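You operate a simulated robot arm through the tools that you are given. There is no shell and no other tool. Be economical: measure what you need, move in short steps, check, and stop when the job is done.

You are at the controls of a simulated two-armed robot. One attempt, no reset.

## Task
Seal up the cabled connector and stow it in the grey tray.
Fine: red plug in, collar locked, sleeve home, keeper bar locked last; the sleeve is stiff, so hold the connector with the other hand while you push it home. Set down upright: red plug.

Only the result counts: the job must be done as asked and must still hold three seconds after the hand-in. Knocking over, shifting, dropping, spilling or breaking anything else fails it. A push-on lid holds only when it is set on centred and level and pressed home; a screw cap is set on level and turned clockwise until tight.

## Robot
Two 6-joint arms with two-finger parallel grippers on one trunk, on a base that drives. Base frame: it is fixed to the floor where the robot stands at the start and does not move with it; the origin is under the middle of the robot, x ahead of it, y to its left, z up. Units: mm, degrees, N and s.
The left shoulder is at the start at [60, 187, 1122], the right one opposite. With the tool pointing down near the work surface each hand reaches from about 220 to 620 mm from the robot's upright axis, wherever it stands, measured 20 degrees to its own side. Places, roughly: cable sleeve [500, 500, 900]; collar lever [400, 300, 900]; grey stowage tray [500, 1100, 800]; keeper bar with the black knob [700, 900, 900]; socket of the connector with an orange cable [500, 300, 800]. Payload 1.57 kg a hand.
Tool frame (each hand has its own): the origin (TCP) lies between the finger pads and is the grasp point; the fingertips stand 30 mm ahead of it; z points along the fingers, y is the line along which they close. Largest opening 110 mm; finger width 24, thickness 12; the body of the gripper, 48 by 112 mm, starts 78 mm behind the TCP.
Orientation is told as [roll, pitch, yaw] about the base's x, y, z axes, in that order, counted from this pose: with the fingers straight down and closing along the base's y, the tool's x points along the base's -x, its y along +y and its z along -z.

## Interface
- The arms move only by the tool step_arm. It takes "left_steps", "right_steps" or both (then of equal length, played together; a hand with none holds still); each is a list of rows, each a list of 6 numbers: the shift along the base's x, y, z in mm, then the turn, a rotation vector about the base's x, y, z in degrees. In form: [[dx, dy, dz, rx, ry, rz], ...]. A call has 1 to 10 rows; each row is the pose to reach, as a shift and turn from the pose commanded when the call began. "left_fingers" and "right_fingers" are, for a hand that has rows, the finger opening in mm, from 0 to 110, set as the call begins (left out, the last holds). Rows are played at 5 a second. More than 50 mm and 8.6 degrees between two rows, or a gripper value outside its range, and nothing of the call is played. Where a pose cannot be reached the arm comes as near as it can. A force on the tool above 90 N (or 10 N above the force at the start of the call, whichever is more), or a blocked arm, ends the call early, and 0.2 s more pass. Each finger travels about 153 mm/s and halts on what it meets, pressing with about 32 N; the grip force reading is that of the motor and also rises with nothing between the fingers. The clock runs only during rows and for 0.2 s after the last one: add rows that repeat a pose to give the fingers time. It gives the time, the measured TCP pose, the force on the tool (base axes), the opening and the grip force at its end, in the units of the frame above (readings bear some noise), with the torque about the TCP (base axes, N m) and any sound that the robot's microphone picked up.
- Cameras (640 x 400 px; columns grow to the right, rows downward): "scene" is now at [0.3, 26.8, 1641.5]; the picture's right is [0.33, -0.94, 0.00], its down [-0.77, -0.27, -0.57] and it looks along [0.54, 0.19, -0.82] (base axes); focal length 260 px, centre (320, 200). "left" rides on the left gripper at [70, -16, -141] in its tool frame; the picture's right is [0.23, 0.97, 0.00], its down [-0.86, 0.20, -0.48] and it looks along [-0.47, 0.11, 0.88] (tool axes); focal length 222 px, centre (320, 200). "right" rides on the right gripper at [70, 16, -141] in its tool frame; the picture's right is [-0.23, 0.97, 0.00], its down [-0.86, -0.20, -0.48] and it looks along [-0.47, -0.11, 0.88] (tool axes); focal length 222 px, centre (320, 200).
- get_image(camera): a new picture of that camera. The clock stands still meanwhile.
- move_column(by): slides the trunk up (or, below 0, down) by that many mm; the arms and the scene camera ride with it, the base frame stays. It gives what a move gives, with no picture.
- base_move(legs): drives the robot by 1 to 6 legs, each [ahead, left, turn to the left] in mm, mm and degrees, along the robot's own axes; the way and the turn of a leg run together, so that a leg with both is an arc; at most 1500 mm and 180 degrees a leg. The arms and the cameras ride along, it lands a little off, and it stops where it bumps. It gives what a move gives.
- aim_head(pan, tilt): turns the head with the scene camera to pan (to the left, within 86 degrees either way) and tilt (down, from -29 to 69), counted from straight ahead of the robot. It gives what a move gives.
- pixel_to_xyz(camera, pixels): there is no depth. For up to 12 entries [column, row, z] of the newest picture of that camera ("zoom" is the newest enlarged one), the place [x, y] in the base frame at which the ray of that pixel passes the height z, good to about 2 mm, but the place of the scene camera against the robot may be out by one fixed shift of up to 18 mm in any direction. The clock stands still meanwhile.
- enlarge(camera, box): a new picture of the part [left, top, right, bottom] of that camera's present view, enlarged. The clock stands still meanwhile.
- sign_off(): hands the job in; it is judged then, once.

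Work in short steps. Measure before you move; look again where a grasp or a placing could have gone wrong, and mend it. You have 80 turns and 58 pictures in all, those below and enlarged ones among them. Open the grippers and draw the arms clear of the work before you hand the job in, unless the task says otherwise; then end with one line.

The tools are called after "Emit:" as a command line: name --argument value ..., lists and objects as JSON in quotes. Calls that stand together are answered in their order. step_arm: Moves the arms, as the interface text tells. Its arguments: {"type":"object","properties":{"left_steps":{"type":"array","items":{"type":"array","items":{"type":"number"}}},"left_fingers":{"type":"number"},"right_steps":{"type":"array","items":{"type":"array","items":{"type":"number"}}},"right_fingers":{"type":"number"}},"required":[]} The other tools are called the same way: move_column (by) slides the trunk up or down; base_move (legs) drives the base; aim_head (pan, tilt) turns the head that bears the scene camera; get_image (camera) takes a picture; pixel_to_xyz (camera, pixels) gives the place at which the rays of pixels pass given heights; enlarge (camera, box) takes an enlarged picture of a part of a camera's view; sign_off () hands the job in.

At the start:

```text
time: 0.0
left_tool_pos: [317.7, 340.7, 1081.2]
left_ee_rot: [0.0, 0.0, 0.0]
left_contact_force: [0.3, 0.2, 0.0]
left_moment: [0.01, 0.01, -0.03]
left_width: 110.0
left_finger_force: 0.0
right_tool_pos: [276.6, 49.8, 1125.6]
right_ee_rot: [0.0, 0.0, 0.0]
right_contact_force: [0.1, -0.2, 0.2]
right_moment: [-0.03, 0.03, 0.02]
right_width: 110.0
right_finger_force: 0.0
trunk travel left (down, up): [-750.0, 240.0]
robot x, y, heading: [0.9, 2.5, -0.1]
head pan, tilt: [19.5, 54.9]
```

scene: 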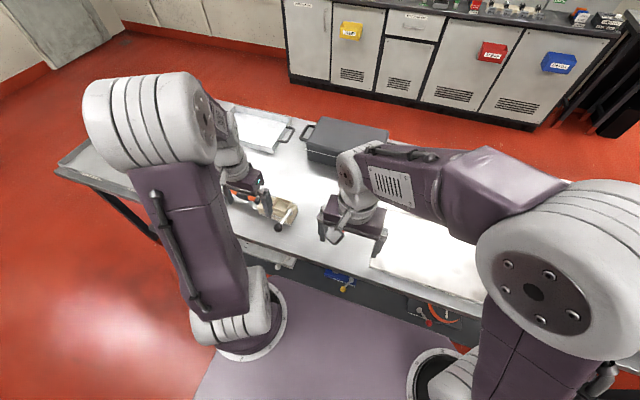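
right: 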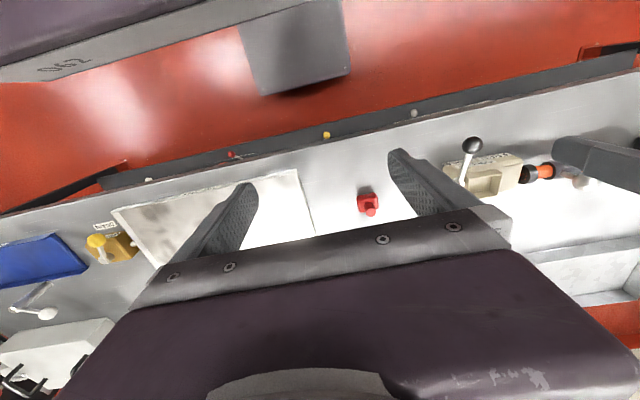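
left: 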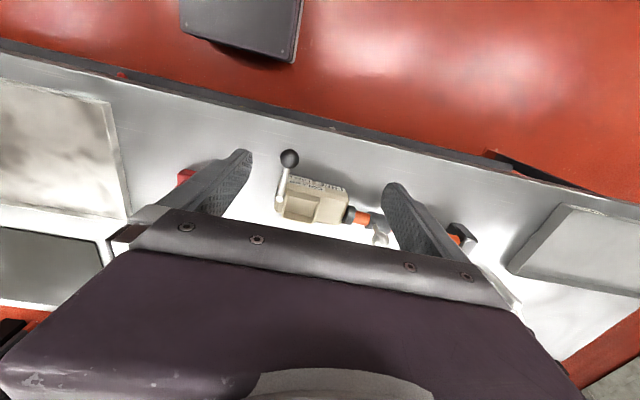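

The left wrist view shows a beige connector near (315,200) with a black-knob lever at (290,158), and an orange cable going right. I'll enlarge views for detail.

Emit:
enlarge --camera "left" --box '[240, 120, 500, 280]'

Emit:
enlarge --camera "right" --box '[340, 110, 640, 300]'

Emit:
enlarge --camera "scene" --box '[180, 90, 420, 260]'

```text
2.46 times, centred on (370, 200) of left
```

zoom: 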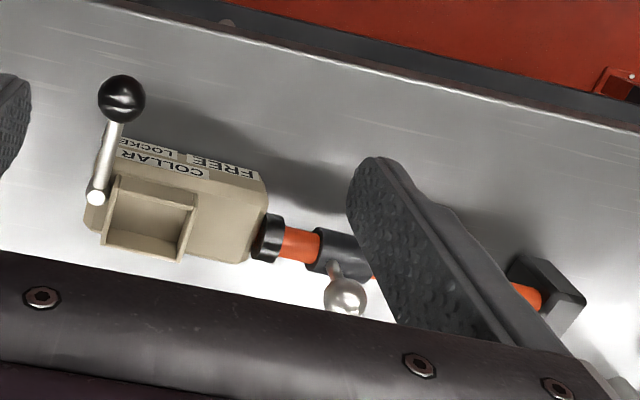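

```text
2.11 times, centred on (490, 205) of right
```

zoom: 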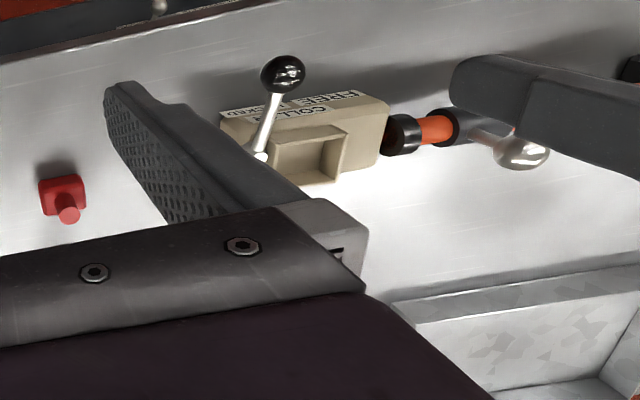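

```text
2.35 times, centred on (300, 175) of scene
```

zoom: 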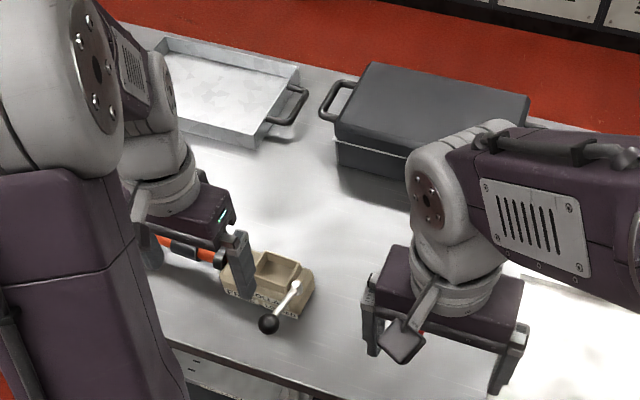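

The housing has a well on top, a lever on its right end with COLLAR FREE/LOCKED plates, and a sleeve with a metal knob on the cable. I move the left hand to the left/back and the right hand to the right for clearer views.

Emit:
step_arm --left_steps '[[-20, 40, 20, 0, 0, 0], [-40, 80, 40, 0, 0, 0], [-60, 120, 60, 0, 0, 0], [-80, 160, 80, 0, 0, 0], [-90, 190, 90, 0, 0, 0]]' --right_steps '[[0, -40, 0, 0, 0, 0], [0, -80, 0, 0, 0, 0], [0, -120, 0, 0, 0, 0], [0, -160, 0, 0, 0, 0], [0, -200, 0, 0, 0, 0]]'

Emit:
get_image --camera "scene"

Emit:
get_image --camera "left"

Emit:
get_image --camera "right"

```text
time: 1.2
left_tool_pos: [226.4, 529.0, 1170.2]
left_ee_rot: [0.0, 0.0, -0.1]
left_contact_force: [0.6, 0.6, -0.1]
left_moment: [-0.03, -0.01, 0.03]
left_width: 110.1
left_finger_force: 0.1
right_tool_pos: [274.8, -148.1, 1127.6]
right_ee_rot: [0.0, 0.1, 0.1]
right_contact_force: [-0.8, 0.3, 0.3]
right_moment: [-0.02, 0.02, -0.01]
right_width: 109.7
right_finger_force: 0.1
trunk travel left (down, up): [-750.0, 240.0]
robot x, y, heading: [2.0, 0.6, 0.2]
head pan, tilt: [19.5, 54.9]
```

```text
51 pictures are left
```

scene: 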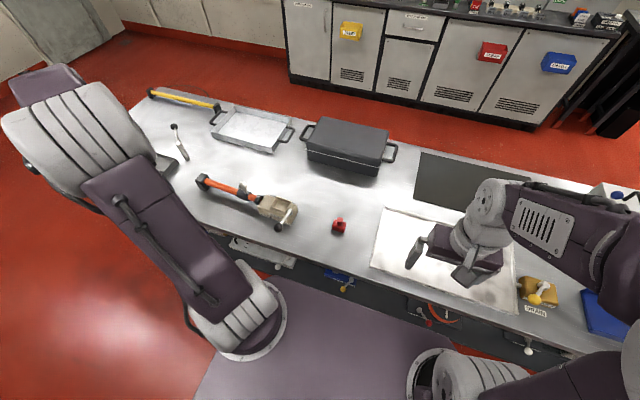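

```text
50 pictures are left
```

left: 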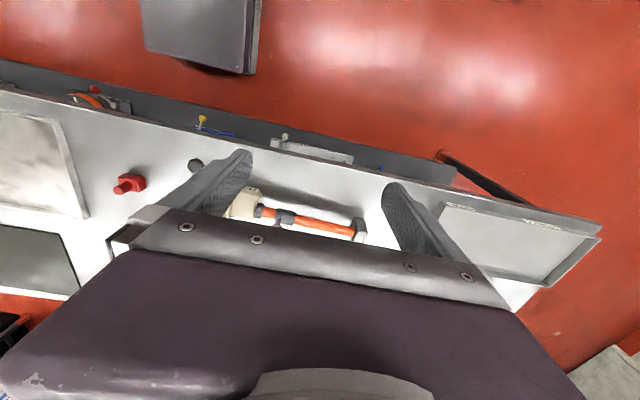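

```text
49 pictures are left
```

right: 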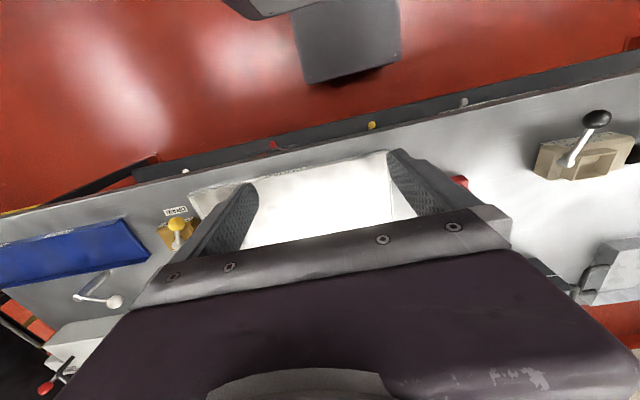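

The scene view is now clear: red plug (338,226), housing (278,208), sleeve on cable (240,192), cable end block (203,181), lever with black knob at (178,140), tray (252,128). I enlarge these.

Emit:
enlarge --camera "scene" --box '[180, 160, 360, 260]'

Emit:
pixel_to_xyz --camera "scene" --pixels '[[338, 231, 850], [278, 217, 850], [203, 186, 850], [252, 140, 850], [300, 250, 850], [178, 155, 850], [338, 231, 800], [338, 231, 900], [215, 142, 850], [270, 154, 850], [293, 128, 850], [230, 108, 850]]'

Emit:
enlarge --camera "scene" --box '[130, 80, 310, 190]'

```text
3.56 times, centred on (270, 210) of scene
```

zoom: 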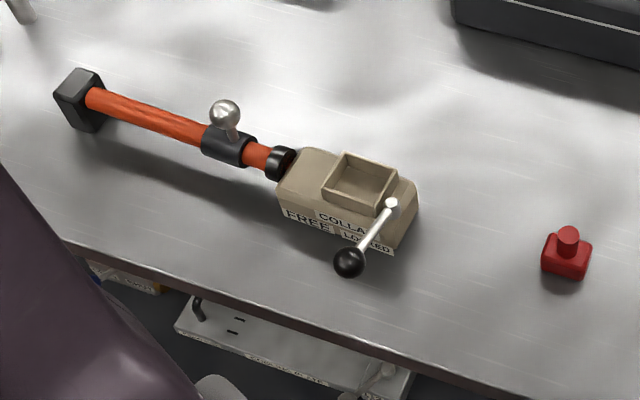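

```text
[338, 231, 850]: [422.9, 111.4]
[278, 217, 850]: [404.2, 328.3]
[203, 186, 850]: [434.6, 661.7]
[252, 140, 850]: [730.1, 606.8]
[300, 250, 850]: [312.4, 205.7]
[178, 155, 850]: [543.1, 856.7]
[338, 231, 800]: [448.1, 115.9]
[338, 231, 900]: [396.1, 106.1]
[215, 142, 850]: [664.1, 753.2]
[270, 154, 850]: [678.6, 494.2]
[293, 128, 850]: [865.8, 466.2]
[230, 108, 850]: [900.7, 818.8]
```

```text
3.56 times, centred on (220, 135) of scene
```

zoom: 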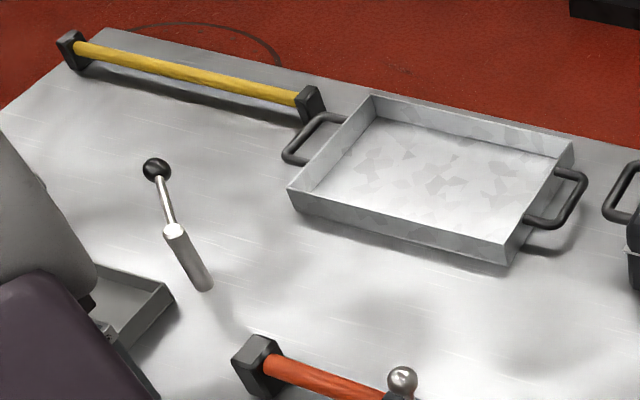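

I triangulate heights using the current left and right pictures against the scene (red plug, housing), and turn the head left to see the grey tray region.

Emit:
pixel_to_xyz --camera "left" --pixels '[[132, 190, 800], [132, 190, 850], [132, 190, 900], [285, 214, 800], [285, 214, 900], [360, 240, 800], [360, 240, 900], [470, 230, 800], [470, 230, 900]]'

Emit:
pixel_to_xyz --camera "right" --pixels '[[570, 165, 800], [570, 165, 850], [570, 165, 900], [597, 118, 800], [597, 118, 900], [597, 118, 950]]'

Emit:
aim_head --pan 55 --tilt 50

Emit:
get_image --camera "scene"

```text
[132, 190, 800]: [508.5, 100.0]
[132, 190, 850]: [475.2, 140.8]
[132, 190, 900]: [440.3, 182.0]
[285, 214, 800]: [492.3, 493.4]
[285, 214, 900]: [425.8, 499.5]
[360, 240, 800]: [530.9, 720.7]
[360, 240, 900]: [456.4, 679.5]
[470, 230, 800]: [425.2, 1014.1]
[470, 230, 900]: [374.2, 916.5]
```

```text
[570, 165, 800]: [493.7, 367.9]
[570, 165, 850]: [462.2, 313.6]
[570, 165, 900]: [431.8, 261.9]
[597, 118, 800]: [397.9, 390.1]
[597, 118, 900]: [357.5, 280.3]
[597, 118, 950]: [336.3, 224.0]
```

```text
time: 2.2
left_tool_pos: [226.3, 529.3, 1170.7]
left_ee_rot: [0.0, 0.0, 0.1]
left_contact_force: [0.4, 0.8, 0.8]
left_moment: [0.01, 0.01, 0.0]
left_width: 109.9
left_finger_force: 0.1
right_tool_pos: [275.1, -147.9, 1127.0]
right_ee_rot: [0.0, 0.1, 0.0]
right_contact_force: [0.1, -0.3, -0.8]
right_moment: [0.02, 0.02, -0.02]
right_width: 110.1
right_finger_force: 0.1
trunk travel left (down, up): [-750.0, 240.0]
robot x, y, heading: [-1.8, 0.0, -0.2]
head pan, tilt: [55.0, 50.0]
```

```text
46 pictures are left
```

scene: 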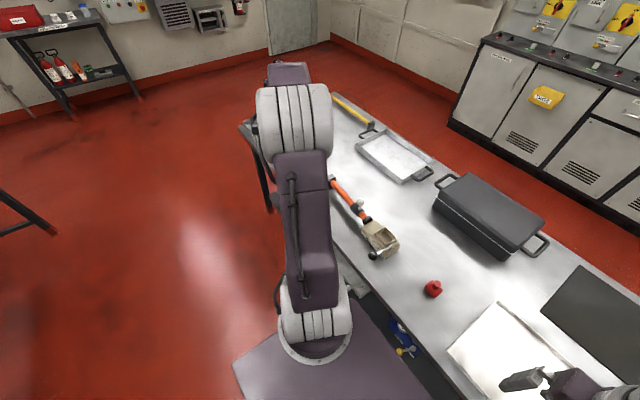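

The left arm occludes the grey tray. I drive the robot left 450 mm to look at that area from nearer.

Emit:
base_move --legs '[[0, 450, 0]]'

Emit:
aim_head --pan 25 --tilt 55

Emit:
get_image --camera "scene"

Emit:
get_image --camera "left"

Emit:
get_image --camera "right"

```text
time: 4.9
left_tool_pos: [229.7, 975.4, 1171.2]
left_ee_rot: [0.1, 0.0, -0.3]
left_contact_force: [-0.3, -0.2, 0.9]
left_moment: [0.03, 0.01, -0.02]
left_width: 110.0
left_finger_force: 0.1
right_tool_pos: [274.9, 299.3, 1127.7]
right_ee_rot: [0.0, 0.0, -0.2]
right_contact_force: [-0.4, -0.7, 0.0]
right_moment: [-0.02, 0.01, 0.01]
right_width: 109.9
right_finger_force: 0.1
trunk travel left (down, up): [-750.0, 240.0]
robot x, y, heading: [-0.1, 450.9, -0.2]
head pan, tilt: [55.0, 50.0]
```

```text
time: 5.9
left_tool_pos: [229.7, 977.2, 1169.0]
left_ee_rot: [0.0, 0.1, -0.3]
left_contact_force: [0.4, 0.3, 1.0]
left_moment: [0.03, 0.05, 0.0]
left_width: 110.2
left_finger_force: 0.1
right_tool_pos: [275.4, 301.1, 1128.0]
right_ee_rot: [0.0, 0.0, -0.4]
right_contact_force: [0.1, -1.3, 0.4]
right_moment: [-0.01, -0.01, -0.01]
right_width: 110.1
right_finger_force: 0.0
trunk travel left (down, up): [-750.0, 240.0]
robot x, y, heading: [1.4, 449.0, -0.1]
head pan, tilt: [25.0, 55.0]
```

```text
45 pictures are left
```

scene: 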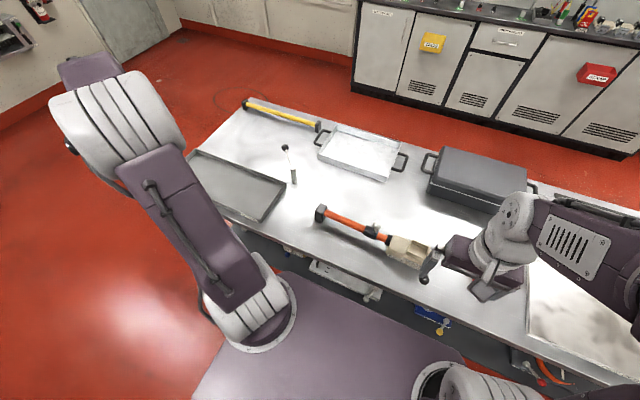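

```text
44 pictures are left
```

left: 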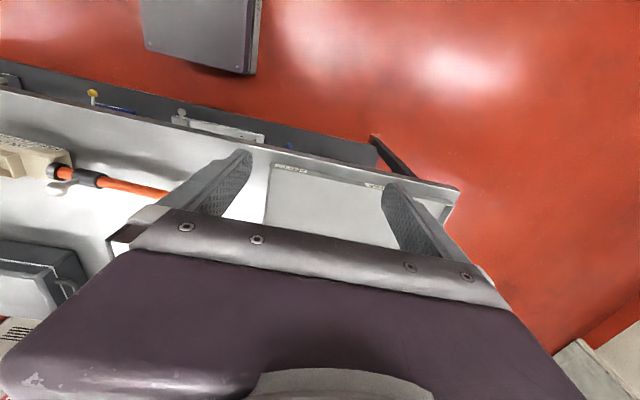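

```text
43 pictures are left
```

right: 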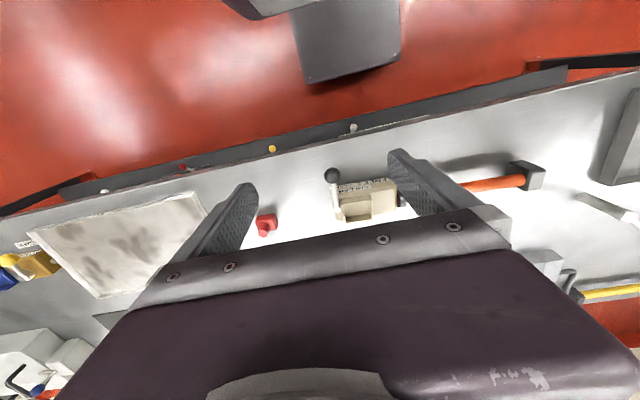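

The grey tray is visible at (235,185), and the black-knob post at (290,165). I enlarge that area and the connector.

Emit:
enlarge --camera "scene" --box '[190, 90, 350, 230]'

Emit:
pixel_to_xyz --camera "scene" --pixels '[[295, 184, 800], [295, 184, 850], [186, 157, 800], [258, 222, 800], [286, 185, 800], [200, 149, 800], [322, 220, 800], [322, 220, 850], [410, 268, 800], [410, 268, 850]]'

Emit:
pixel_to_xyz --camera "right" --pixels '[[524, 162, 800], [524, 162, 850], [524, 162, 900], [265, 216, 800], [265, 216, 850], [265, 216, 900], [340, 215, 800], [340, 215, 850], [340, 215, 900], [620, 180, 800], [620, 180, 850]]'

```text
2.86 times, centred on (270, 160) of scene
```

zoom: 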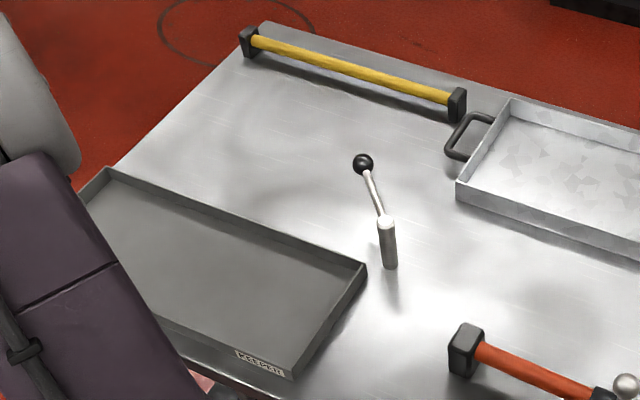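

```text
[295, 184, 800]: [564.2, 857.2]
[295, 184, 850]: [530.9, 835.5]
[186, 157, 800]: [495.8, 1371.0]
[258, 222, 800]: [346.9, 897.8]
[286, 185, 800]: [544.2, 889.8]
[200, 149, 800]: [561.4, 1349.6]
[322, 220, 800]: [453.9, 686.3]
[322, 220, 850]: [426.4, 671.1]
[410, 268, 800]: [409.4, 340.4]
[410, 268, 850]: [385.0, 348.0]
```

```text
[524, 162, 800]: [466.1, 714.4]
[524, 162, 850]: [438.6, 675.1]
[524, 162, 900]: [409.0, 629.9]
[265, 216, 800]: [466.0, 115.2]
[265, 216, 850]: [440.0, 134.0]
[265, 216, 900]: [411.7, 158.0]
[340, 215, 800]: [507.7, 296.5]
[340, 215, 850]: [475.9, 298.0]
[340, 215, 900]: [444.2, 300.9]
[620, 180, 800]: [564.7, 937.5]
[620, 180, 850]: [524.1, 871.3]
```

A "KEEPER" plate is on the tray front; the post beside the tray seems to be a swing keeper. I zoom in on labels.

Emit:
enlarge --camera "left" --box '[250, 140, 410, 240]'

Emit:
enlarge --camera "right" --box '[230, 140, 430, 260]'

Emit:
enlarge --camera "scene" --box '[360, 210, 480, 300]'

```text
4.00 times, centred on (330, 190) of left
```

zoom: 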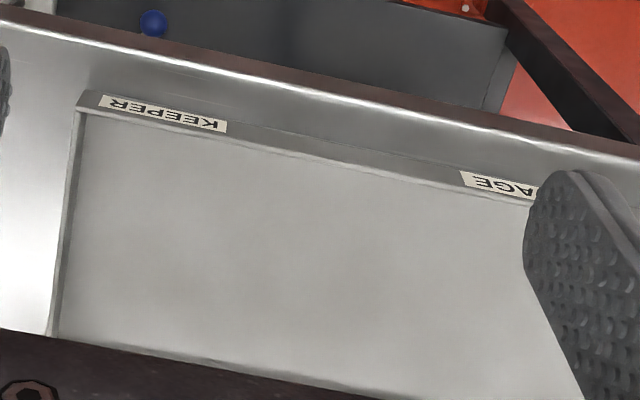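

```text
3.20 times, centred on (330, 200) of right
```

zoom: 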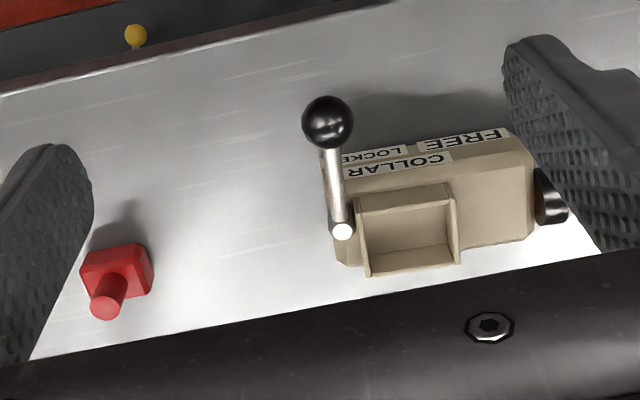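

```text
4.44 times, centred on (420, 255) of scene
```

zoom: 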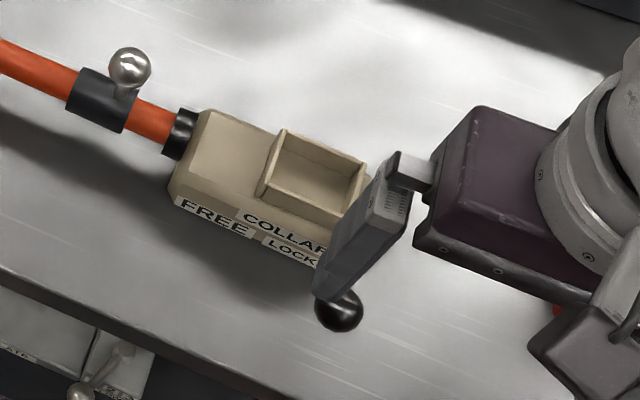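

I triangulate the lever ball and pivot, plug top, sleeve knob, and tray corners.

Emit:
pixel_to_xyz --camera "right" --pixels '[[332.5, 178, 850], [332.5, 178, 900], [332.5, 178, 950], [337, 212, 850], [337, 212, 900], [337, 212, 950], [267, 222, 820], [263, 237, 850], [263, 237, 880], [372, 216, 880], [372, 216, 900]]'

Emit:
pixel_to_xyz --camera "scene" --pixels '[[436, 280, 850], [436, 280, 900], [436, 280, 950], [389, 226, 850], [389, 226, 900], [430, 250, 850], [430, 250, 900], [284, 148, 900], [284, 148, 950], [287, 167, 850], [287, 167, 900]]'

Emit:
pixel_to_xyz --camera "left" --pixels '[[60, 190, 850], [60, 190, 900], [52, 170, 850], [52, 170, 900], [271, 164, 800], [271, 164, 850], [450, 195, 800]]'

```text
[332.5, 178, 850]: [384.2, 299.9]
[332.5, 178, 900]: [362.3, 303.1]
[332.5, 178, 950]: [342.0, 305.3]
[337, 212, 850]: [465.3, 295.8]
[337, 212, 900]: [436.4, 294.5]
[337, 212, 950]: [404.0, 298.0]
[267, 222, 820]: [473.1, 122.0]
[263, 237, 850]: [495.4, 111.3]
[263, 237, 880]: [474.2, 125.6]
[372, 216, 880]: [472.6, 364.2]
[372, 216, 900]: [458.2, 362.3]
```

```text
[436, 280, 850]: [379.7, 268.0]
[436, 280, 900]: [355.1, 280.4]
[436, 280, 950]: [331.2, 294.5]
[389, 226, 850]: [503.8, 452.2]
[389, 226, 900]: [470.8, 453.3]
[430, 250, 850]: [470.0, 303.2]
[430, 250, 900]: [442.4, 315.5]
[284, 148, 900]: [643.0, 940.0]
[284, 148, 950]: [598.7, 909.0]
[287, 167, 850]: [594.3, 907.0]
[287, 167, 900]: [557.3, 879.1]
```

```text
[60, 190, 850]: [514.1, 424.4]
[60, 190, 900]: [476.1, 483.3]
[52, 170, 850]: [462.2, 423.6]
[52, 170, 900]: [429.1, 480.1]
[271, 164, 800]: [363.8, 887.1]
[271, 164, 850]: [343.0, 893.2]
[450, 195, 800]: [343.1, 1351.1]
```

The zoom crop is adjusted in aspect, so I redo the measurements directly in the newest zoom picture.

Emit:
pixel_to_xyz --camera "zoom" --pixels '[[338, 310, 850], [338, 310, 900], [338, 310, 950], [130, 67, 850], [130, 67, 900], [172, 188, 800], [172, 188, 850], [260, 192, 850], [260, 192, 900], [280, 130, 900], [372, 165, 900]]'

Emit:
pixel_to_xyz --camera "right" --pixels '[[332.5, 175.5, 850], [332.5, 175.5, 900], [332.5, 175.5, 950], [337, 209.5, 850], [337, 209.5, 900], [337, 209.5, 950], [344, 222, 900], [372, 218, 900], [369, 196, 900], [342, 201, 900], [333, 204, 850]]'

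```text
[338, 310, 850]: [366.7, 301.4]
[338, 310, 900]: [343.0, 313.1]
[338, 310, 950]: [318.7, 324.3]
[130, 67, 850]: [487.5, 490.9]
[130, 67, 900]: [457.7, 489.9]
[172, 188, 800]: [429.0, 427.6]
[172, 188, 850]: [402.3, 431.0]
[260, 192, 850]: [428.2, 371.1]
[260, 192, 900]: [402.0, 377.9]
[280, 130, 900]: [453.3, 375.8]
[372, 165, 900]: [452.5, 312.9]
```

```text
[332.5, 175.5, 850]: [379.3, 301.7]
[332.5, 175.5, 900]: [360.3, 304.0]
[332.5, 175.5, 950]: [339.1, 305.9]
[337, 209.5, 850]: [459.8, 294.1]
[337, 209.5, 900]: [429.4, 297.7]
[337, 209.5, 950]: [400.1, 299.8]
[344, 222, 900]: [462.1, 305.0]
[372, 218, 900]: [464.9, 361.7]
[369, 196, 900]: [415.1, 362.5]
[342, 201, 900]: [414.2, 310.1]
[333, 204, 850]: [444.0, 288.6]
```

Lever ball ≈(376,302,858), pivot ≈(455,294,858), sleeve knob ≈(475,483,900), plug ≈(465,118), table ≈800. I drive to y≈350 so both hands can reach plug and connector, then bring the right hand above the lever for a close look.

Emit:
base_move --legs '[[0, -100, 0]]'

Emit:
step_arm --right_steps '[[30, 20, -30, 0, 0, 0], [60, 40, -60, 0, 0, 0], [90, 60, -90, 0, 0, 0], [110, 70, -100, 0, 0, 0]]'

Emit:
get_image --camera "right"

```text
time: 7.0
left_tool_pos: [228.6, 879.0, 1170.1]
left_ee_rot: [-0.1, 0.0, -0.2]
left_contact_force: [0.0, 0.5, 0.2]
left_moment: [0.01, 0.0, -0.01]
left_width: 110.1
left_finger_force: 0.0
right_tool_pos: [275.7, 201.5, 1127.5]
right_ee_rot: [0.0, -0.1, -0.2]
right_contact_force: [0.4, 0.4, -0.2]
right_moment: [-0.06, 0.01, 0.03]
right_width: 110.1
right_finger_force: 0.0
trunk travel left (down, up): [-750.0, 240.0]
robot x, y, heading: [2.9, 347.0, -0.1]
head pan, tilt: [25.0, 55.0]
```

```text
time: 8.0
left_tool_pos: [229.7, 880.4, 1169.5]
left_ee_rot: [-0.1, 0.1, -0.2]
left_contact_force: [0.4, -0.5, -0.2]
left_moment: [-0.02, 0.02, 0.03]
left_width: 110.3
left_finger_force: 0.0
right_tool_pos: [387.7, 271.7, 1026.7]
right_ee_rot: [-0.1, -0.1, -0.2]
right_contact_force: [-0.2, 0.5, -0.4]
right_moment: [0.0, 0.02, 0.02]
right_width: 109.7
right_finger_force: 0.2
trunk travel left (down, up): [-750.0, 240.0]
robot x, y, heading: [-0.8, 347.7, -0.1]
head pan, tilt: [25.0, 55.0]
```

```text
38 pictures are left
```

right: 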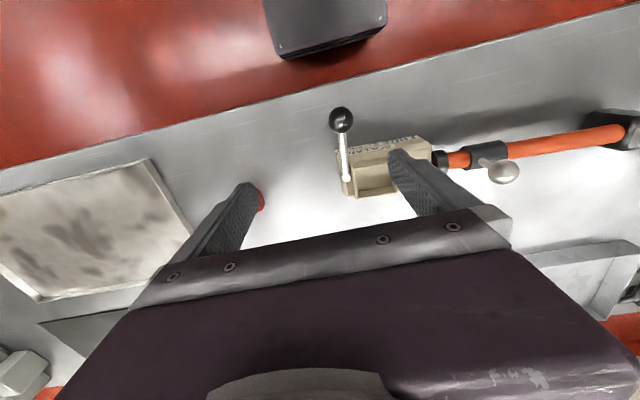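

Enlarging the lever in this closer view and triangulating.

Emit:
enlarge --camera "right" --box '[310, 90, 470, 210]'

Emit:
pixel_to_xyz --camera "right" --pixels '[[341, 120, 820], [341, 120, 850], [341, 120, 880], [341, 120, 910], [347, 179, 820], [347, 179, 850], [347, 179, 880], [347, 179, 910], [505, 170, 880], [505, 170, 900], [505, 170, 920]]'

```text
3.33 times, centred on (390, 150) of right
```

zoom: 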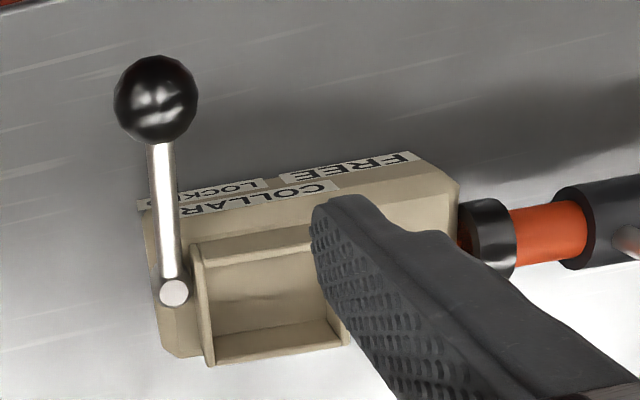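

```text
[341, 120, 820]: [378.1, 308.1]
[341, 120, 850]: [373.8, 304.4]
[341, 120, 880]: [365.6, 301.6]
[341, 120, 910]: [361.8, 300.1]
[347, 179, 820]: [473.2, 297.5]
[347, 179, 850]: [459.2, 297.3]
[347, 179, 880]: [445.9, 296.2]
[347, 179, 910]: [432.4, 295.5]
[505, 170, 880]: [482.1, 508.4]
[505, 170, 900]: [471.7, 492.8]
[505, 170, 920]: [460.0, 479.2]
```

I move the right hand over the plug (~(460,118)) and use the freed scene view to look at the lever.

Emit:
step_arm --right_steps '[[20, -40, 0, 0, 0, 0], [35, -80, 0, 0, 0, 0], [50, -120, -15, 0, 0, 0], [65, -152, -30, 0, 0, 0], [65, -152, -50, 0, 0, 0]]'

Emit:
get_image --camera "right"

Emit:
aim_head --pan 0 --tilt 60

Emit:
get_image --camera "scene"

```text
time: 9.2
left_tool_pos: [229.5, 878.7, 1170.5]
left_ee_rot: [0.0, 0.0, -0.2]
left_contact_force: [-0.5, -0.3, 0.8]
left_moment: [0.01, -0.03, 0.0]
left_width: 110.1
left_finger_force: 0.1
right_tool_pos: [450.1, 119.1, 977.9]
right_ee_rot: [-0.1, 0.0, -0.2]
right_contact_force: [0.2, 0.4, -0.8]
right_moment: [-0.02, -0.01, 0.01]
right_width: 110.0
right_finger_force: 0.0
trunk travel left (down, up): [-750.0, 240.0]
robot x, y, heading: [0.8, 347.9, -0.2]
head pan, tilt: [25.0, 55.0]
```

```text
36 pictures are left
```

right: 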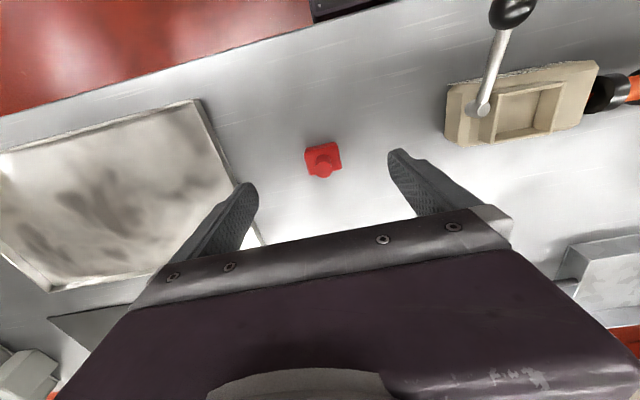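

```text
time: 10.1
left_tool_pos: [228.5, 877.5, 1171.9]
left_ee_rot: [0.0, 0.0, -0.1]
left_contact_force: [0.0, 0.0, -0.4]
left_moment: [-0.01, 0.02, 0.02]
left_width: 110.4
left_finger_force: 0.1
right_tool_pos: [449.9, 118.7, 977.9]
right_ee_rot: [0.0, -0.1, -0.2]
right_contact_force: [0.3, -0.1, -0.1]
right_moment: [-0.01, -0.02, -0.01]
right_width: 109.7
right_finger_force: 0.1
trunk travel left (down, up): [-750.0, 240.0]
robot x, y, heading: [2.8, 352.5, -0.4]
head pan, tilt: [0.0, 60.0]
```

```text
35 pictures are left
```

scene: 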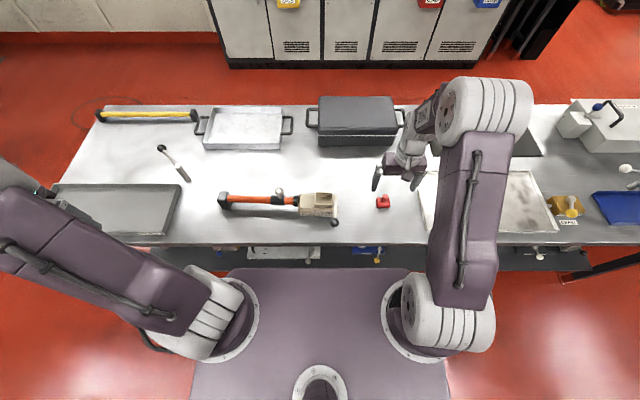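

Scene is now clear. I enlarge the connector and triangulate plug and keeper.

Emit:
enlarge --camera "scene" --box '[270, 175, 350, 235]'

Emit:
pixel_to_xyz --camera "scene" --pixels '[[161, 148, 850], [161, 148, 900], [161, 148, 950], [161, 148, 1000], [186, 182, 800], [383, 206, 800], [383, 206, 850], [180, 184, 800], [180, 184, 830], [138, 233, 800], [138, 233, 830], [60, 184, 830]]'

Emit:
pixel_to_xyz --camera "right" --pixels '[[324, 158, 800], [324, 158, 820], [324, 158, 840], [324, 158, 860], [306, 148, 800], [340, 143, 800], [341, 166, 800], [310, 176, 800], [484, 110, 850], [484, 110, 880], [508, 12, 850], [508, 12, 880]]'

Emit:
enlarge --camera "right" --box '[270, 120, 370, 190]'

```text
6.67 times, centred on (310, 205) of scene
```

zoom: 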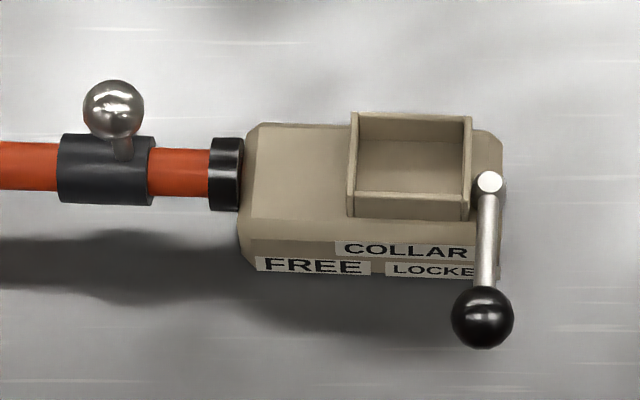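

```text
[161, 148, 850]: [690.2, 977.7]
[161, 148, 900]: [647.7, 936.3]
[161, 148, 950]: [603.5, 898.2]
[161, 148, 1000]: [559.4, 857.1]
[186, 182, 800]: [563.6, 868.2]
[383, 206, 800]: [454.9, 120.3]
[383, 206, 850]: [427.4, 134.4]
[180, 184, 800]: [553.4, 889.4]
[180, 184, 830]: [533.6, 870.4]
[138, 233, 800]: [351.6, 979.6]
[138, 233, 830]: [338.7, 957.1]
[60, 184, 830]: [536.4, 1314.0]
```

```text
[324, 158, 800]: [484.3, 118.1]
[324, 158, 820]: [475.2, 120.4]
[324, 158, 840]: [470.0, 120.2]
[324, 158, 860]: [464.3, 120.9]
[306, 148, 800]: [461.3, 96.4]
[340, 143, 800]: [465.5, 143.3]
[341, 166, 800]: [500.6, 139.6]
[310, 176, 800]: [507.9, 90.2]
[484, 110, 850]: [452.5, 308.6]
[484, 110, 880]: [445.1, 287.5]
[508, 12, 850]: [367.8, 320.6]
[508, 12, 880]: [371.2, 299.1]
```

```text
5.71 times, centred on (320, 155) of right
```

zoom: 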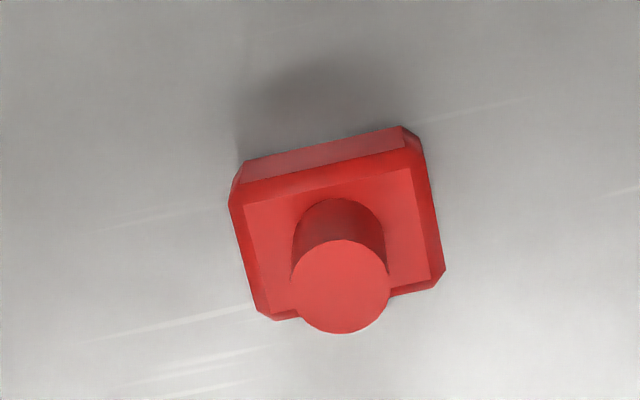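

The plug is axis-aligned with a cylindrical grip nub on top. I measure plug corners in the zoom at plausible heights.

Emit:
pixel_to_xyz --camera "zoom" --pixels '[[232, 198, 800], [420, 150, 800], [248, 160, 800], [404, 126, 800], [246, 204, 830], [410, 168, 830], [432, 280, 830], [270, 312, 830], [340, 286, 840], [340, 286, 860], [340, 240, 830]]'

```text
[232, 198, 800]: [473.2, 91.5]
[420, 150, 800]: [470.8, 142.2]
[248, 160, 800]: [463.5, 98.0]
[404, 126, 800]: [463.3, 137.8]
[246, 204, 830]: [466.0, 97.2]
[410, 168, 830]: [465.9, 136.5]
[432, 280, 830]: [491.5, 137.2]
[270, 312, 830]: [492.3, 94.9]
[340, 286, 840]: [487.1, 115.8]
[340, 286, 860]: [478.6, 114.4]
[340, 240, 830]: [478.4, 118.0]
```

Plug centre ≈(479,117), body top ≈830, nub top ≈855. I move over it and descend partway to check.

Emit:
step_arm --right_steps '[[29, -2, -20, 0, 0, 0], [29, -2, -68, 0, 0, 0]]' --right_fingers 70

Emit:
get_image --camera "right"

```text
time: 10.7
left_tool_pos: [230.7, 877.5, 1170.6]
left_ee_rot: [0.0, 0.2, -0.2]
left_contact_force: [0.1, 0.0, 0.6]
left_moment: [0.01, 0.03, 0.01]
left_width: 110.1
left_finger_force: 0.0
right_tool_pos: [481.2, 117.8, 910.3]
right_ee_rot: [0.0, 0.0, -0.2]
right_contact_force: [-0.3, -0.1, -0.4]
right_moment: [0.01, -0.01, -0.02]
right_width: 70.1
right_finger_force: 0.1
trunk travel left (down, up): [-750.0, 240.0]
robot x, y, heading: [-1.8, 349.3, -0.1]
head pan, tilt: [0.0, 60.0]
```

```text
32 pictures are left
```

right: 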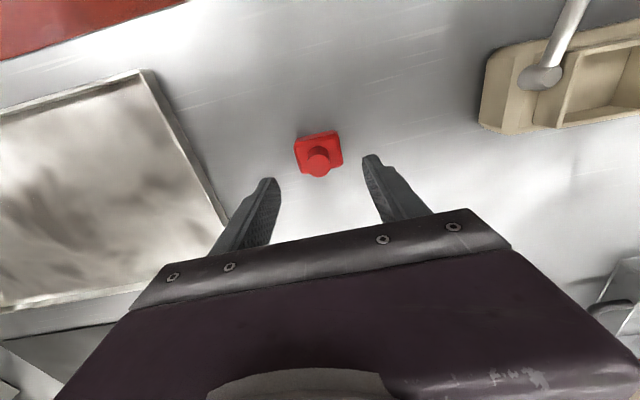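

Nub top is at (318,160); I intersect at several heights.

Emit:
pixel_to_xyz --camera "right" --pixels '[[318, 160, 840], [318, 160, 850], [318, 160, 860], [318, 160, 870], [318, 144, 800], [297, 142, 820], [340, 134, 820], [343, 163, 820], [302, 174, 820]]'

```text
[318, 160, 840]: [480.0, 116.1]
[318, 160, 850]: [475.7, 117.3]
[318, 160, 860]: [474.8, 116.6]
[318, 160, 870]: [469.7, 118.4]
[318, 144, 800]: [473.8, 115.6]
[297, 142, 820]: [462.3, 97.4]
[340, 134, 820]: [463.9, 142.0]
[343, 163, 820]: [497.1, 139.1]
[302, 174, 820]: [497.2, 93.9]
```

Centre ≈(479,117). I descend to TCP z≈862, close on the nub, and read the width.

Emit:
step_arm --right_steps '[[-2, -1, -25, 0, 0, 0], [-2, -1, -46, 0, 0, 0]]'

Emit:
step_arm --right_steps '[[0, 0, 0, 0, 0, 0], [0, 0, 0, 0, 0, 0], [0, 0, 0, 0, 0, 0]]' --right_fingers 0

Emit:
get_image --camera "right"

```text
time: 11.3
left_tool_pos: [228.7, 877.7, 1170.7]
left_ee_rot: [-0.1, 0.0, 0.0]
left_contact_force: [-0.1, -0.6, 0.3]
left_moment: [-0.01, 0.0, -0.04]
left_width: 109.8
left_finger_force: 0.0
right_tool_pos: [479.3, 116.6, 861.5]
right_ee_rot: [0.0, 0.0, -0.2]
right_contact_force: [0.8, -0.1, 0.9]
right_moment: [0.02, 0.01, 0.02]
right_width: 70.0
right_finger_force: 0.0
trunk travel left (down, up): [-750.0, 240.0]
robot x, y, heading: [-0.9, 351.1, -0.3]
head pan, tilt: [0.0, 60.0]
```

```text
time: 12.1
left_tool_pos: [228.5, 878.7, 1170.3]
left_ee_rot: [0.0, 0.0, -0.3]
left_contact_force: [0.3, 0.3, 0.0]
left_moment: [0.0, 0.02, 0.0]
left_width: 109.9
left_finger_force: 0.1
right_tool_pos: [477.2, 115.9, 862.4]
right_ee_rot: [0.0, 0.0, -0.2]
right_contact_force: [-0.1, 0.4, -0.5]
right_moment: [0.04, -0.04, 0.02]
right_width: 20.6
right_finger_force: 32.3
trunk travel left (down, up): [-750.0, 240.0]
robot x, y, heading: [-1.5, 349.4, -0.1]
head pan, tilt: [0.0, 60.0]
```

```text
31 pictures are left
```

right: 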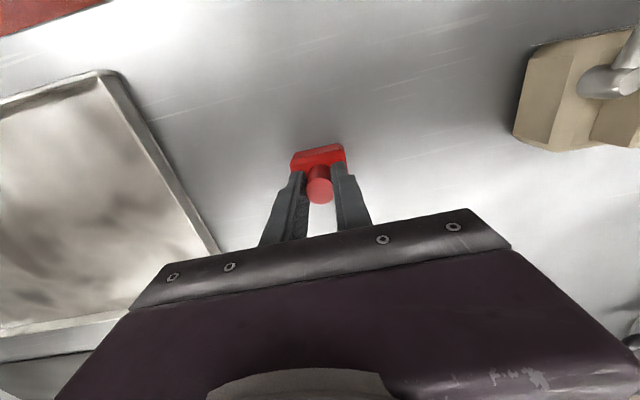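

Gripped the nub at 20.6 mm. I lift and move toward the well for a look before alignment.

Emit:
step_arm --right_steps '[[0, 0, 45, 0, 0, 0], [0, 0, 90, 0, 0, 0], [-10, 40, 120, 0, 0, 0], [-25, 80, 120, 0, 0, 0], [-45, 120, 120, 0, 0, 0]]'

Emit:
enlarge --camera "right" --box '[280, 60, 520, 210]'

```text
refused: row 3 steps farther than a row can; nothing moved
```

```text
2.67 times, centred on (400, 135) of right
```

zoom: 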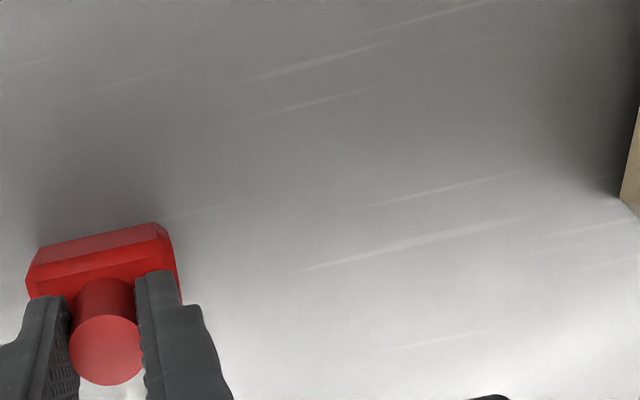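

One row was too long; repeating with shorter rows.

Emit:
step_arm --right_steps '[[0, 0, 40, 0, 0, 0], [0, 0, 80, 0, 0, 0], [0, 0, 120, 0, 0, 0], [-15, 40, 120, 0, 0, 0], [-30, 80, 120, 0, 0, 0], [-45, 120, 120, 0, 0, 0]]'

Emit:
enlarge --camera "right" --box '[270, 70, 510, 220]'

```text
time: 13.5
left_tool_pos: [228.0, 879.5, 1171.1]
left_ee_rot: [0.1, 0.0, -0.2]
left_contact_force: [0.7, -0.8, -0.1]
left_moment: [-0.05, -0.01, -0.02]
left_width: 110.4
left_finger_force: 0.1
right_tool_pos: [430.5, 235.1, 983.3]
right_ee_rot: [-0.1, 0.0, -0.1]
right_contact_force: [-0.5, 0.6, -0.6]
right_moment: [-0.06, 0.04, -0.01]
right_width: 20.4
right_finger_force: 31.7
trunk travel left (down, up): [-750.0, 240.0]
robot x, y, heading: [-0.0, 348.6, 0.0]
head pan, tilt: [0.0, 60.0]
```

```text
2.67 times, centred on (390, 145) of right
```

zoom: 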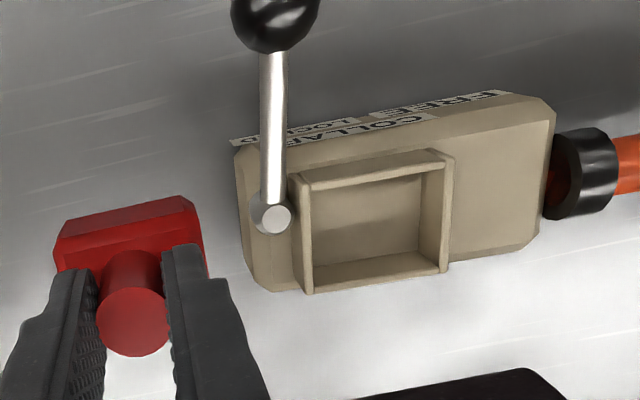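

I record the rim's corners at candidate heights from this view.

Emit:
pixel_to_xyz --camera "zoom" --pixels '[[289, 176, 860], [437, 150, 860], [310, 292, 860], [444, 272, 860], [289, 176, 880], [437, 150, 880], [310, 292, 880], [444, 272, 880], [275, 218, 870], [276, 10, 870], [313, 188, 870], [422, 168, 870]]'

Emit:
step_arm --right_steps '[[-20, 40, 20, 0, 0, 0], [-40, 80, 20, 0, 0, 0], [-60, 105, 20, 0, 0, 0]]'

Emit:
enlarge --camera "right" --box '[240, 80, 400, 180]'

```text
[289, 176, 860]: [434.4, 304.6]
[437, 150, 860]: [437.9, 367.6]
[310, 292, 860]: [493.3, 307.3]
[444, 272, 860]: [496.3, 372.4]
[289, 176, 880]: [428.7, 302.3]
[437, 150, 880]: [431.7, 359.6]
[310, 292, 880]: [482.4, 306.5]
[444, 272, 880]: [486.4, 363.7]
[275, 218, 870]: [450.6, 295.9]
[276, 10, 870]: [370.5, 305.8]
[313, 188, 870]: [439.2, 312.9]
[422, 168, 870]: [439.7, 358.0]
```

```text
time: 14.3
left_tool_pos: [227.9, 878.1, 1171.2]
left_ee_rot: [-0.1, 0.0, -0.2]
left_contact_force: [-0.1, 0.1, -0.9]
left_moment: [-0.02, -0.01, 0.04]
left_width: 110.2
left_finger_force: 0.0
right_tool_pos: [371.9, 339.3, 1001.8]
right_ee_rot: [0.0, 0.0, -0.1]
right_contact_force: [-0.3, -0.9, -0.5]
right_moment: [0.03, -0.01, 0.0]
right_width: 20.3
right_finger_force: 31.7
trunk travel left (down, up): [-750.0, 240.0]
robot x, y, heading: [0.2, 348.3, -0.1]
head pan, tilt: [0.0, 60.0]
```

```text
4.00 times, centred on (320, 130) of right
```

zoom: 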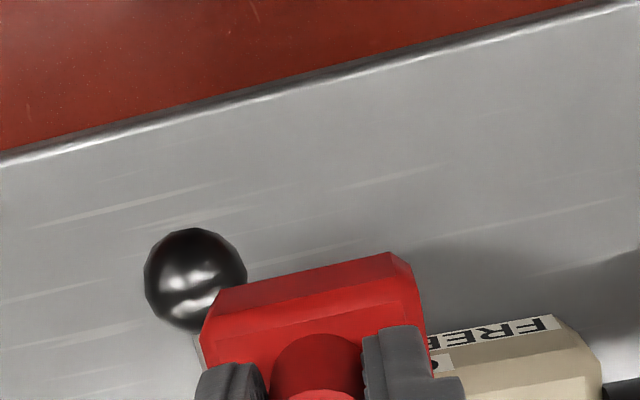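

The plug occludes; I look from the other side of the well instead.

Emit:
step_arm --right_steps '[[20, 40, 0, 0, 0, 0], [40, 75, 0, 0, 0, 0], [60, 90, 0, 0, 0, 0]]'

Emit:
enlarge --camera "right" --box '[120, 90, 360, 240]'

```text
time: 15.1
left_tool_pos: [229.9, 877.6, 1169.9]
left_ee_rot: [0.1, 0.1, -0.2]
left_contact_force: [1.2, -0.2, -0.2]
left_moment: [-0.02, 0.02, -0.01]
left_width: 110.0
left_finger_force: 0.1
right_tool_pos: [432.2, 431.0, 1002.7]
right_ee_rot: [0.1, 0.0, -0.2]
right_contact_force: [0.0, 0.8, -0.3]
right_moment: [0.02, -0.03, -0.02]
right_width: 20.3
right_finger_force: 32.1
trunk travel left (down, up): [-750.0, 240.0]
robot x, y, heading: [-3.7, 348.2, -0.6]
head pan, tilt: [0.0, 60.0]
```

```text
2.67 times, centred on (240, 165) of right
```

zoom: 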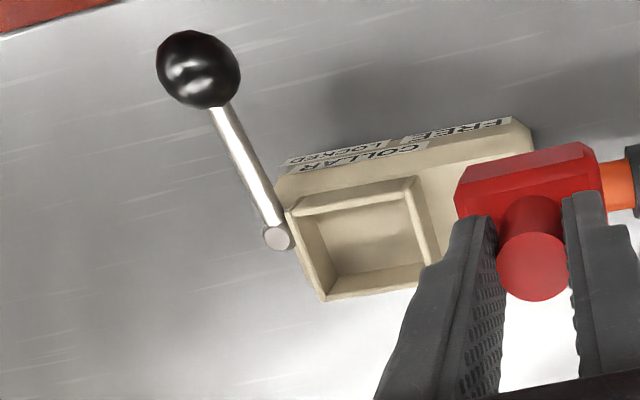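

Now corner rays from this side.

Emit:
pixel_to_xyz --camera "zoom" --pixels '[[287, 211, 860], [413, 178, 860], [325, 300, 860], [440, 272, 860], [287, 211, 880], [413, 178, 880], [325, 300, 880], [440, 272, 880], [277, 238, 870], [198, 69, 870], [277, 238, 890], [198, 69, 890]]'

```text
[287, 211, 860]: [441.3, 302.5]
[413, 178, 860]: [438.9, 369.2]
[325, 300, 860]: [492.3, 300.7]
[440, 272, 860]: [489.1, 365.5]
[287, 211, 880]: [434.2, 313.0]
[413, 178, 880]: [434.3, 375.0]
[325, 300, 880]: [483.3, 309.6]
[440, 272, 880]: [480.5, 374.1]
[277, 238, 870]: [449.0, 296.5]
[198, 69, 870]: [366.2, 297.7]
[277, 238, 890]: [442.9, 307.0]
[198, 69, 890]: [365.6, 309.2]
```

Rim ≈z 861, outer x 438–492, y 304–368 → centre (465,336); lever at z≈873. I move the plug over the well, bottom just above the rim, and check.

Emit:
step_arm --right_steps '[[10, -40, 0, 0, 0, 0], [25, -80, -20, 0, 0, 0], [33, -95, -45, 0, 0, 0], [33, -95, -70, 0, 0, 0]]'

Emit:
enlarge --camera "right" --box '[240, 100, 400, 200]'

Emit:
enlarge --camera "scene" --box '[270, 160, 370, 240]'

```text
time: 16.1
left_tool_pos: [226.6, 877.4, 1172.1]
left_ee_rot: [-0.1, -0.1, -0.2]
left_contact_force: [0.5, -0.4, 0.2]
left_moment: [0.03, -0.02, 0.01]
left_width: 109.8
left_finger_force: 0.1
right_tool_pos: [465.7, 334.8, 936.9]
right_ee_rot: [0.1, -0.5, -0.2]
right_contact_force: [3.3, -0.7, 15.2]
right_moment: [-0.35, -0.57, 0.06]
right_width: 20.6
right_finger_force: 31.6
trunk travel left (down, up): [-750.0, 240.0]
robot x, y, heading: [-0.8, 349.9, -0.2]
head pan, tilt: [0.0, 60.0]
```

```text
4.00 times, centred on (320, 150) of right
```

zoom: 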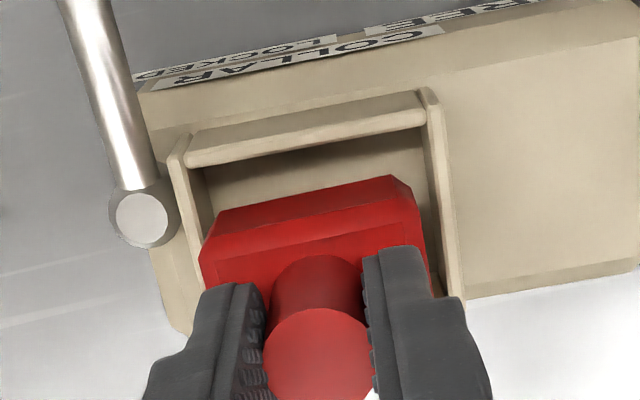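

```text
5.00 times, centred on (320, 200) of scene
```

zoom: 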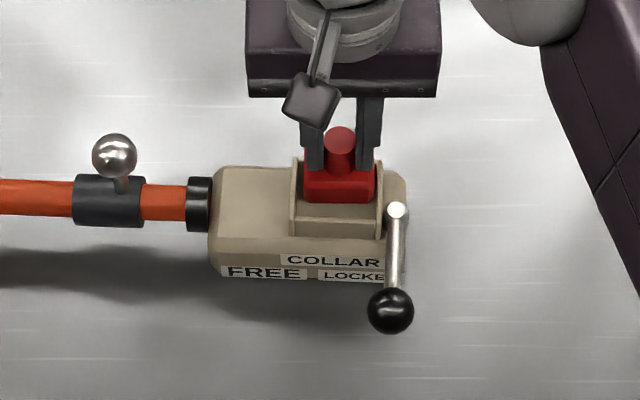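

Contact of 15 N: the plug sits too far in +x (gap ~12 px on the near wall at zoom (300,150–195)). I lift 8 mm, shift −7 in x, and lower gently.

Emit:
step_arm --right_steps '[[0, 0, 10, 0, 0, 0], [-7, 0, 10, 0, 0, 0], [-7, 0, 2, 0, 0, 0], [-7, 0, -3, 0, 0, 0]]'

Emit:
enlarge --camera "right" --box '[240, 100, 400, 200]'

```text
time: 17.1
left_tool_pos: [231.2, 877.5, 1170.7]
left_ee_rot: [0.0, -0.1, -0.1]
left_contact_force: [-0.5, 0.6, 0.2]
left_moment: [0.01, 0.03, 0.01]
left_width: 109.8
left_finger_force: 0.1
right_tool_pos: [457.8, 335.0, 930.3]
right_ee_rot: [0.0, 0.0, -0.1]
right_contact_force: [-0.1, 0.1, -0.4]
right_moment: [0.04, 0.01, -0.01]
right_width: 20.4
right_finger_force: 31.7
trunk travel left (down, up): [-750.0, 240.0]
robot x, y, heading: [-1.4, 349.1, -0.3]
head pan, tilt: [0.0, 60.0]
```

```text
4.00 times, centred on (320, 150) of right
```

zoom: 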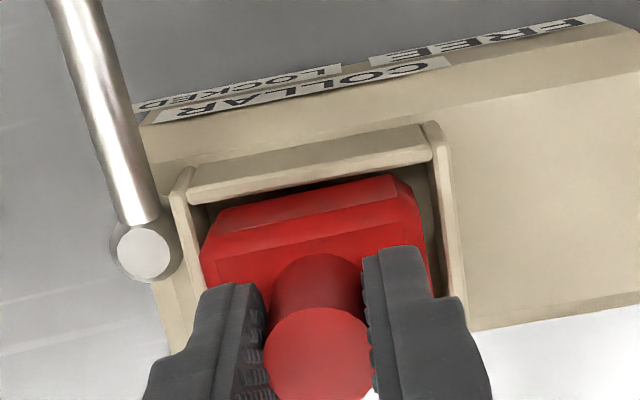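

No contact now. I lower in steps until contact.

Emit:
step_arm --right_steps '[[0, 0, -6, 0, 0, 0], [0, 0, -12, 0, 0, 0], [0, 0, -18, 0, 0, 0], [0, 0, -24, 0, 0, 0], [0, 0, -30, 0, 0, 0], [0, 0, -36, 0, 0, 0], [0, 0, -42, 0, 0, 0]]'

Emit:
enlarge --camera "right" --box '[240, 100, 400, 200]'

```text
time: 18.5
left_tool_pos: [222.1, 877.8, 1173.1]
left_ee_rot: [0.0, -0.4, -0.1]
left_contact_force: [-0.6, 0.7, -0.2]
left_moment: [0.02, 0.03, 0.01]
left_width: 110.1
left_finger_force: 0.0
right_tool_pos: [459.7, 336.1, 907.4]
right_ee_rot: [0.5, -1.3, -0.2]
right_contact_force: [-17.1, -7.1, 63.3]
right_moment: [-0.75, 1.71, 0.0]
right_width: 20.6
right_finger_force: 32.1
trunk travel left (down, up): [-750.0, 240.0]
robot x, y, heading: [-1.1, 349.3, -0.2]
head pan, tilt: [0.0, 60.0]
stopped in row 7 (right hand): the force on the tool passed its limit at 100 N (the readings are from after the stop); the commanded pose is now the measured one
```

```text
4.00 times, centred on (320, 150) of right
```

zoom: 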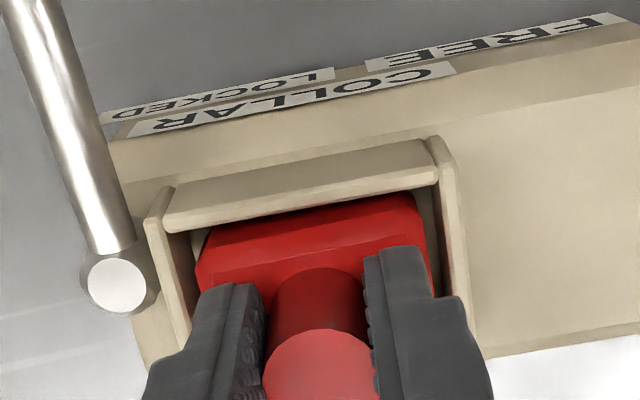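

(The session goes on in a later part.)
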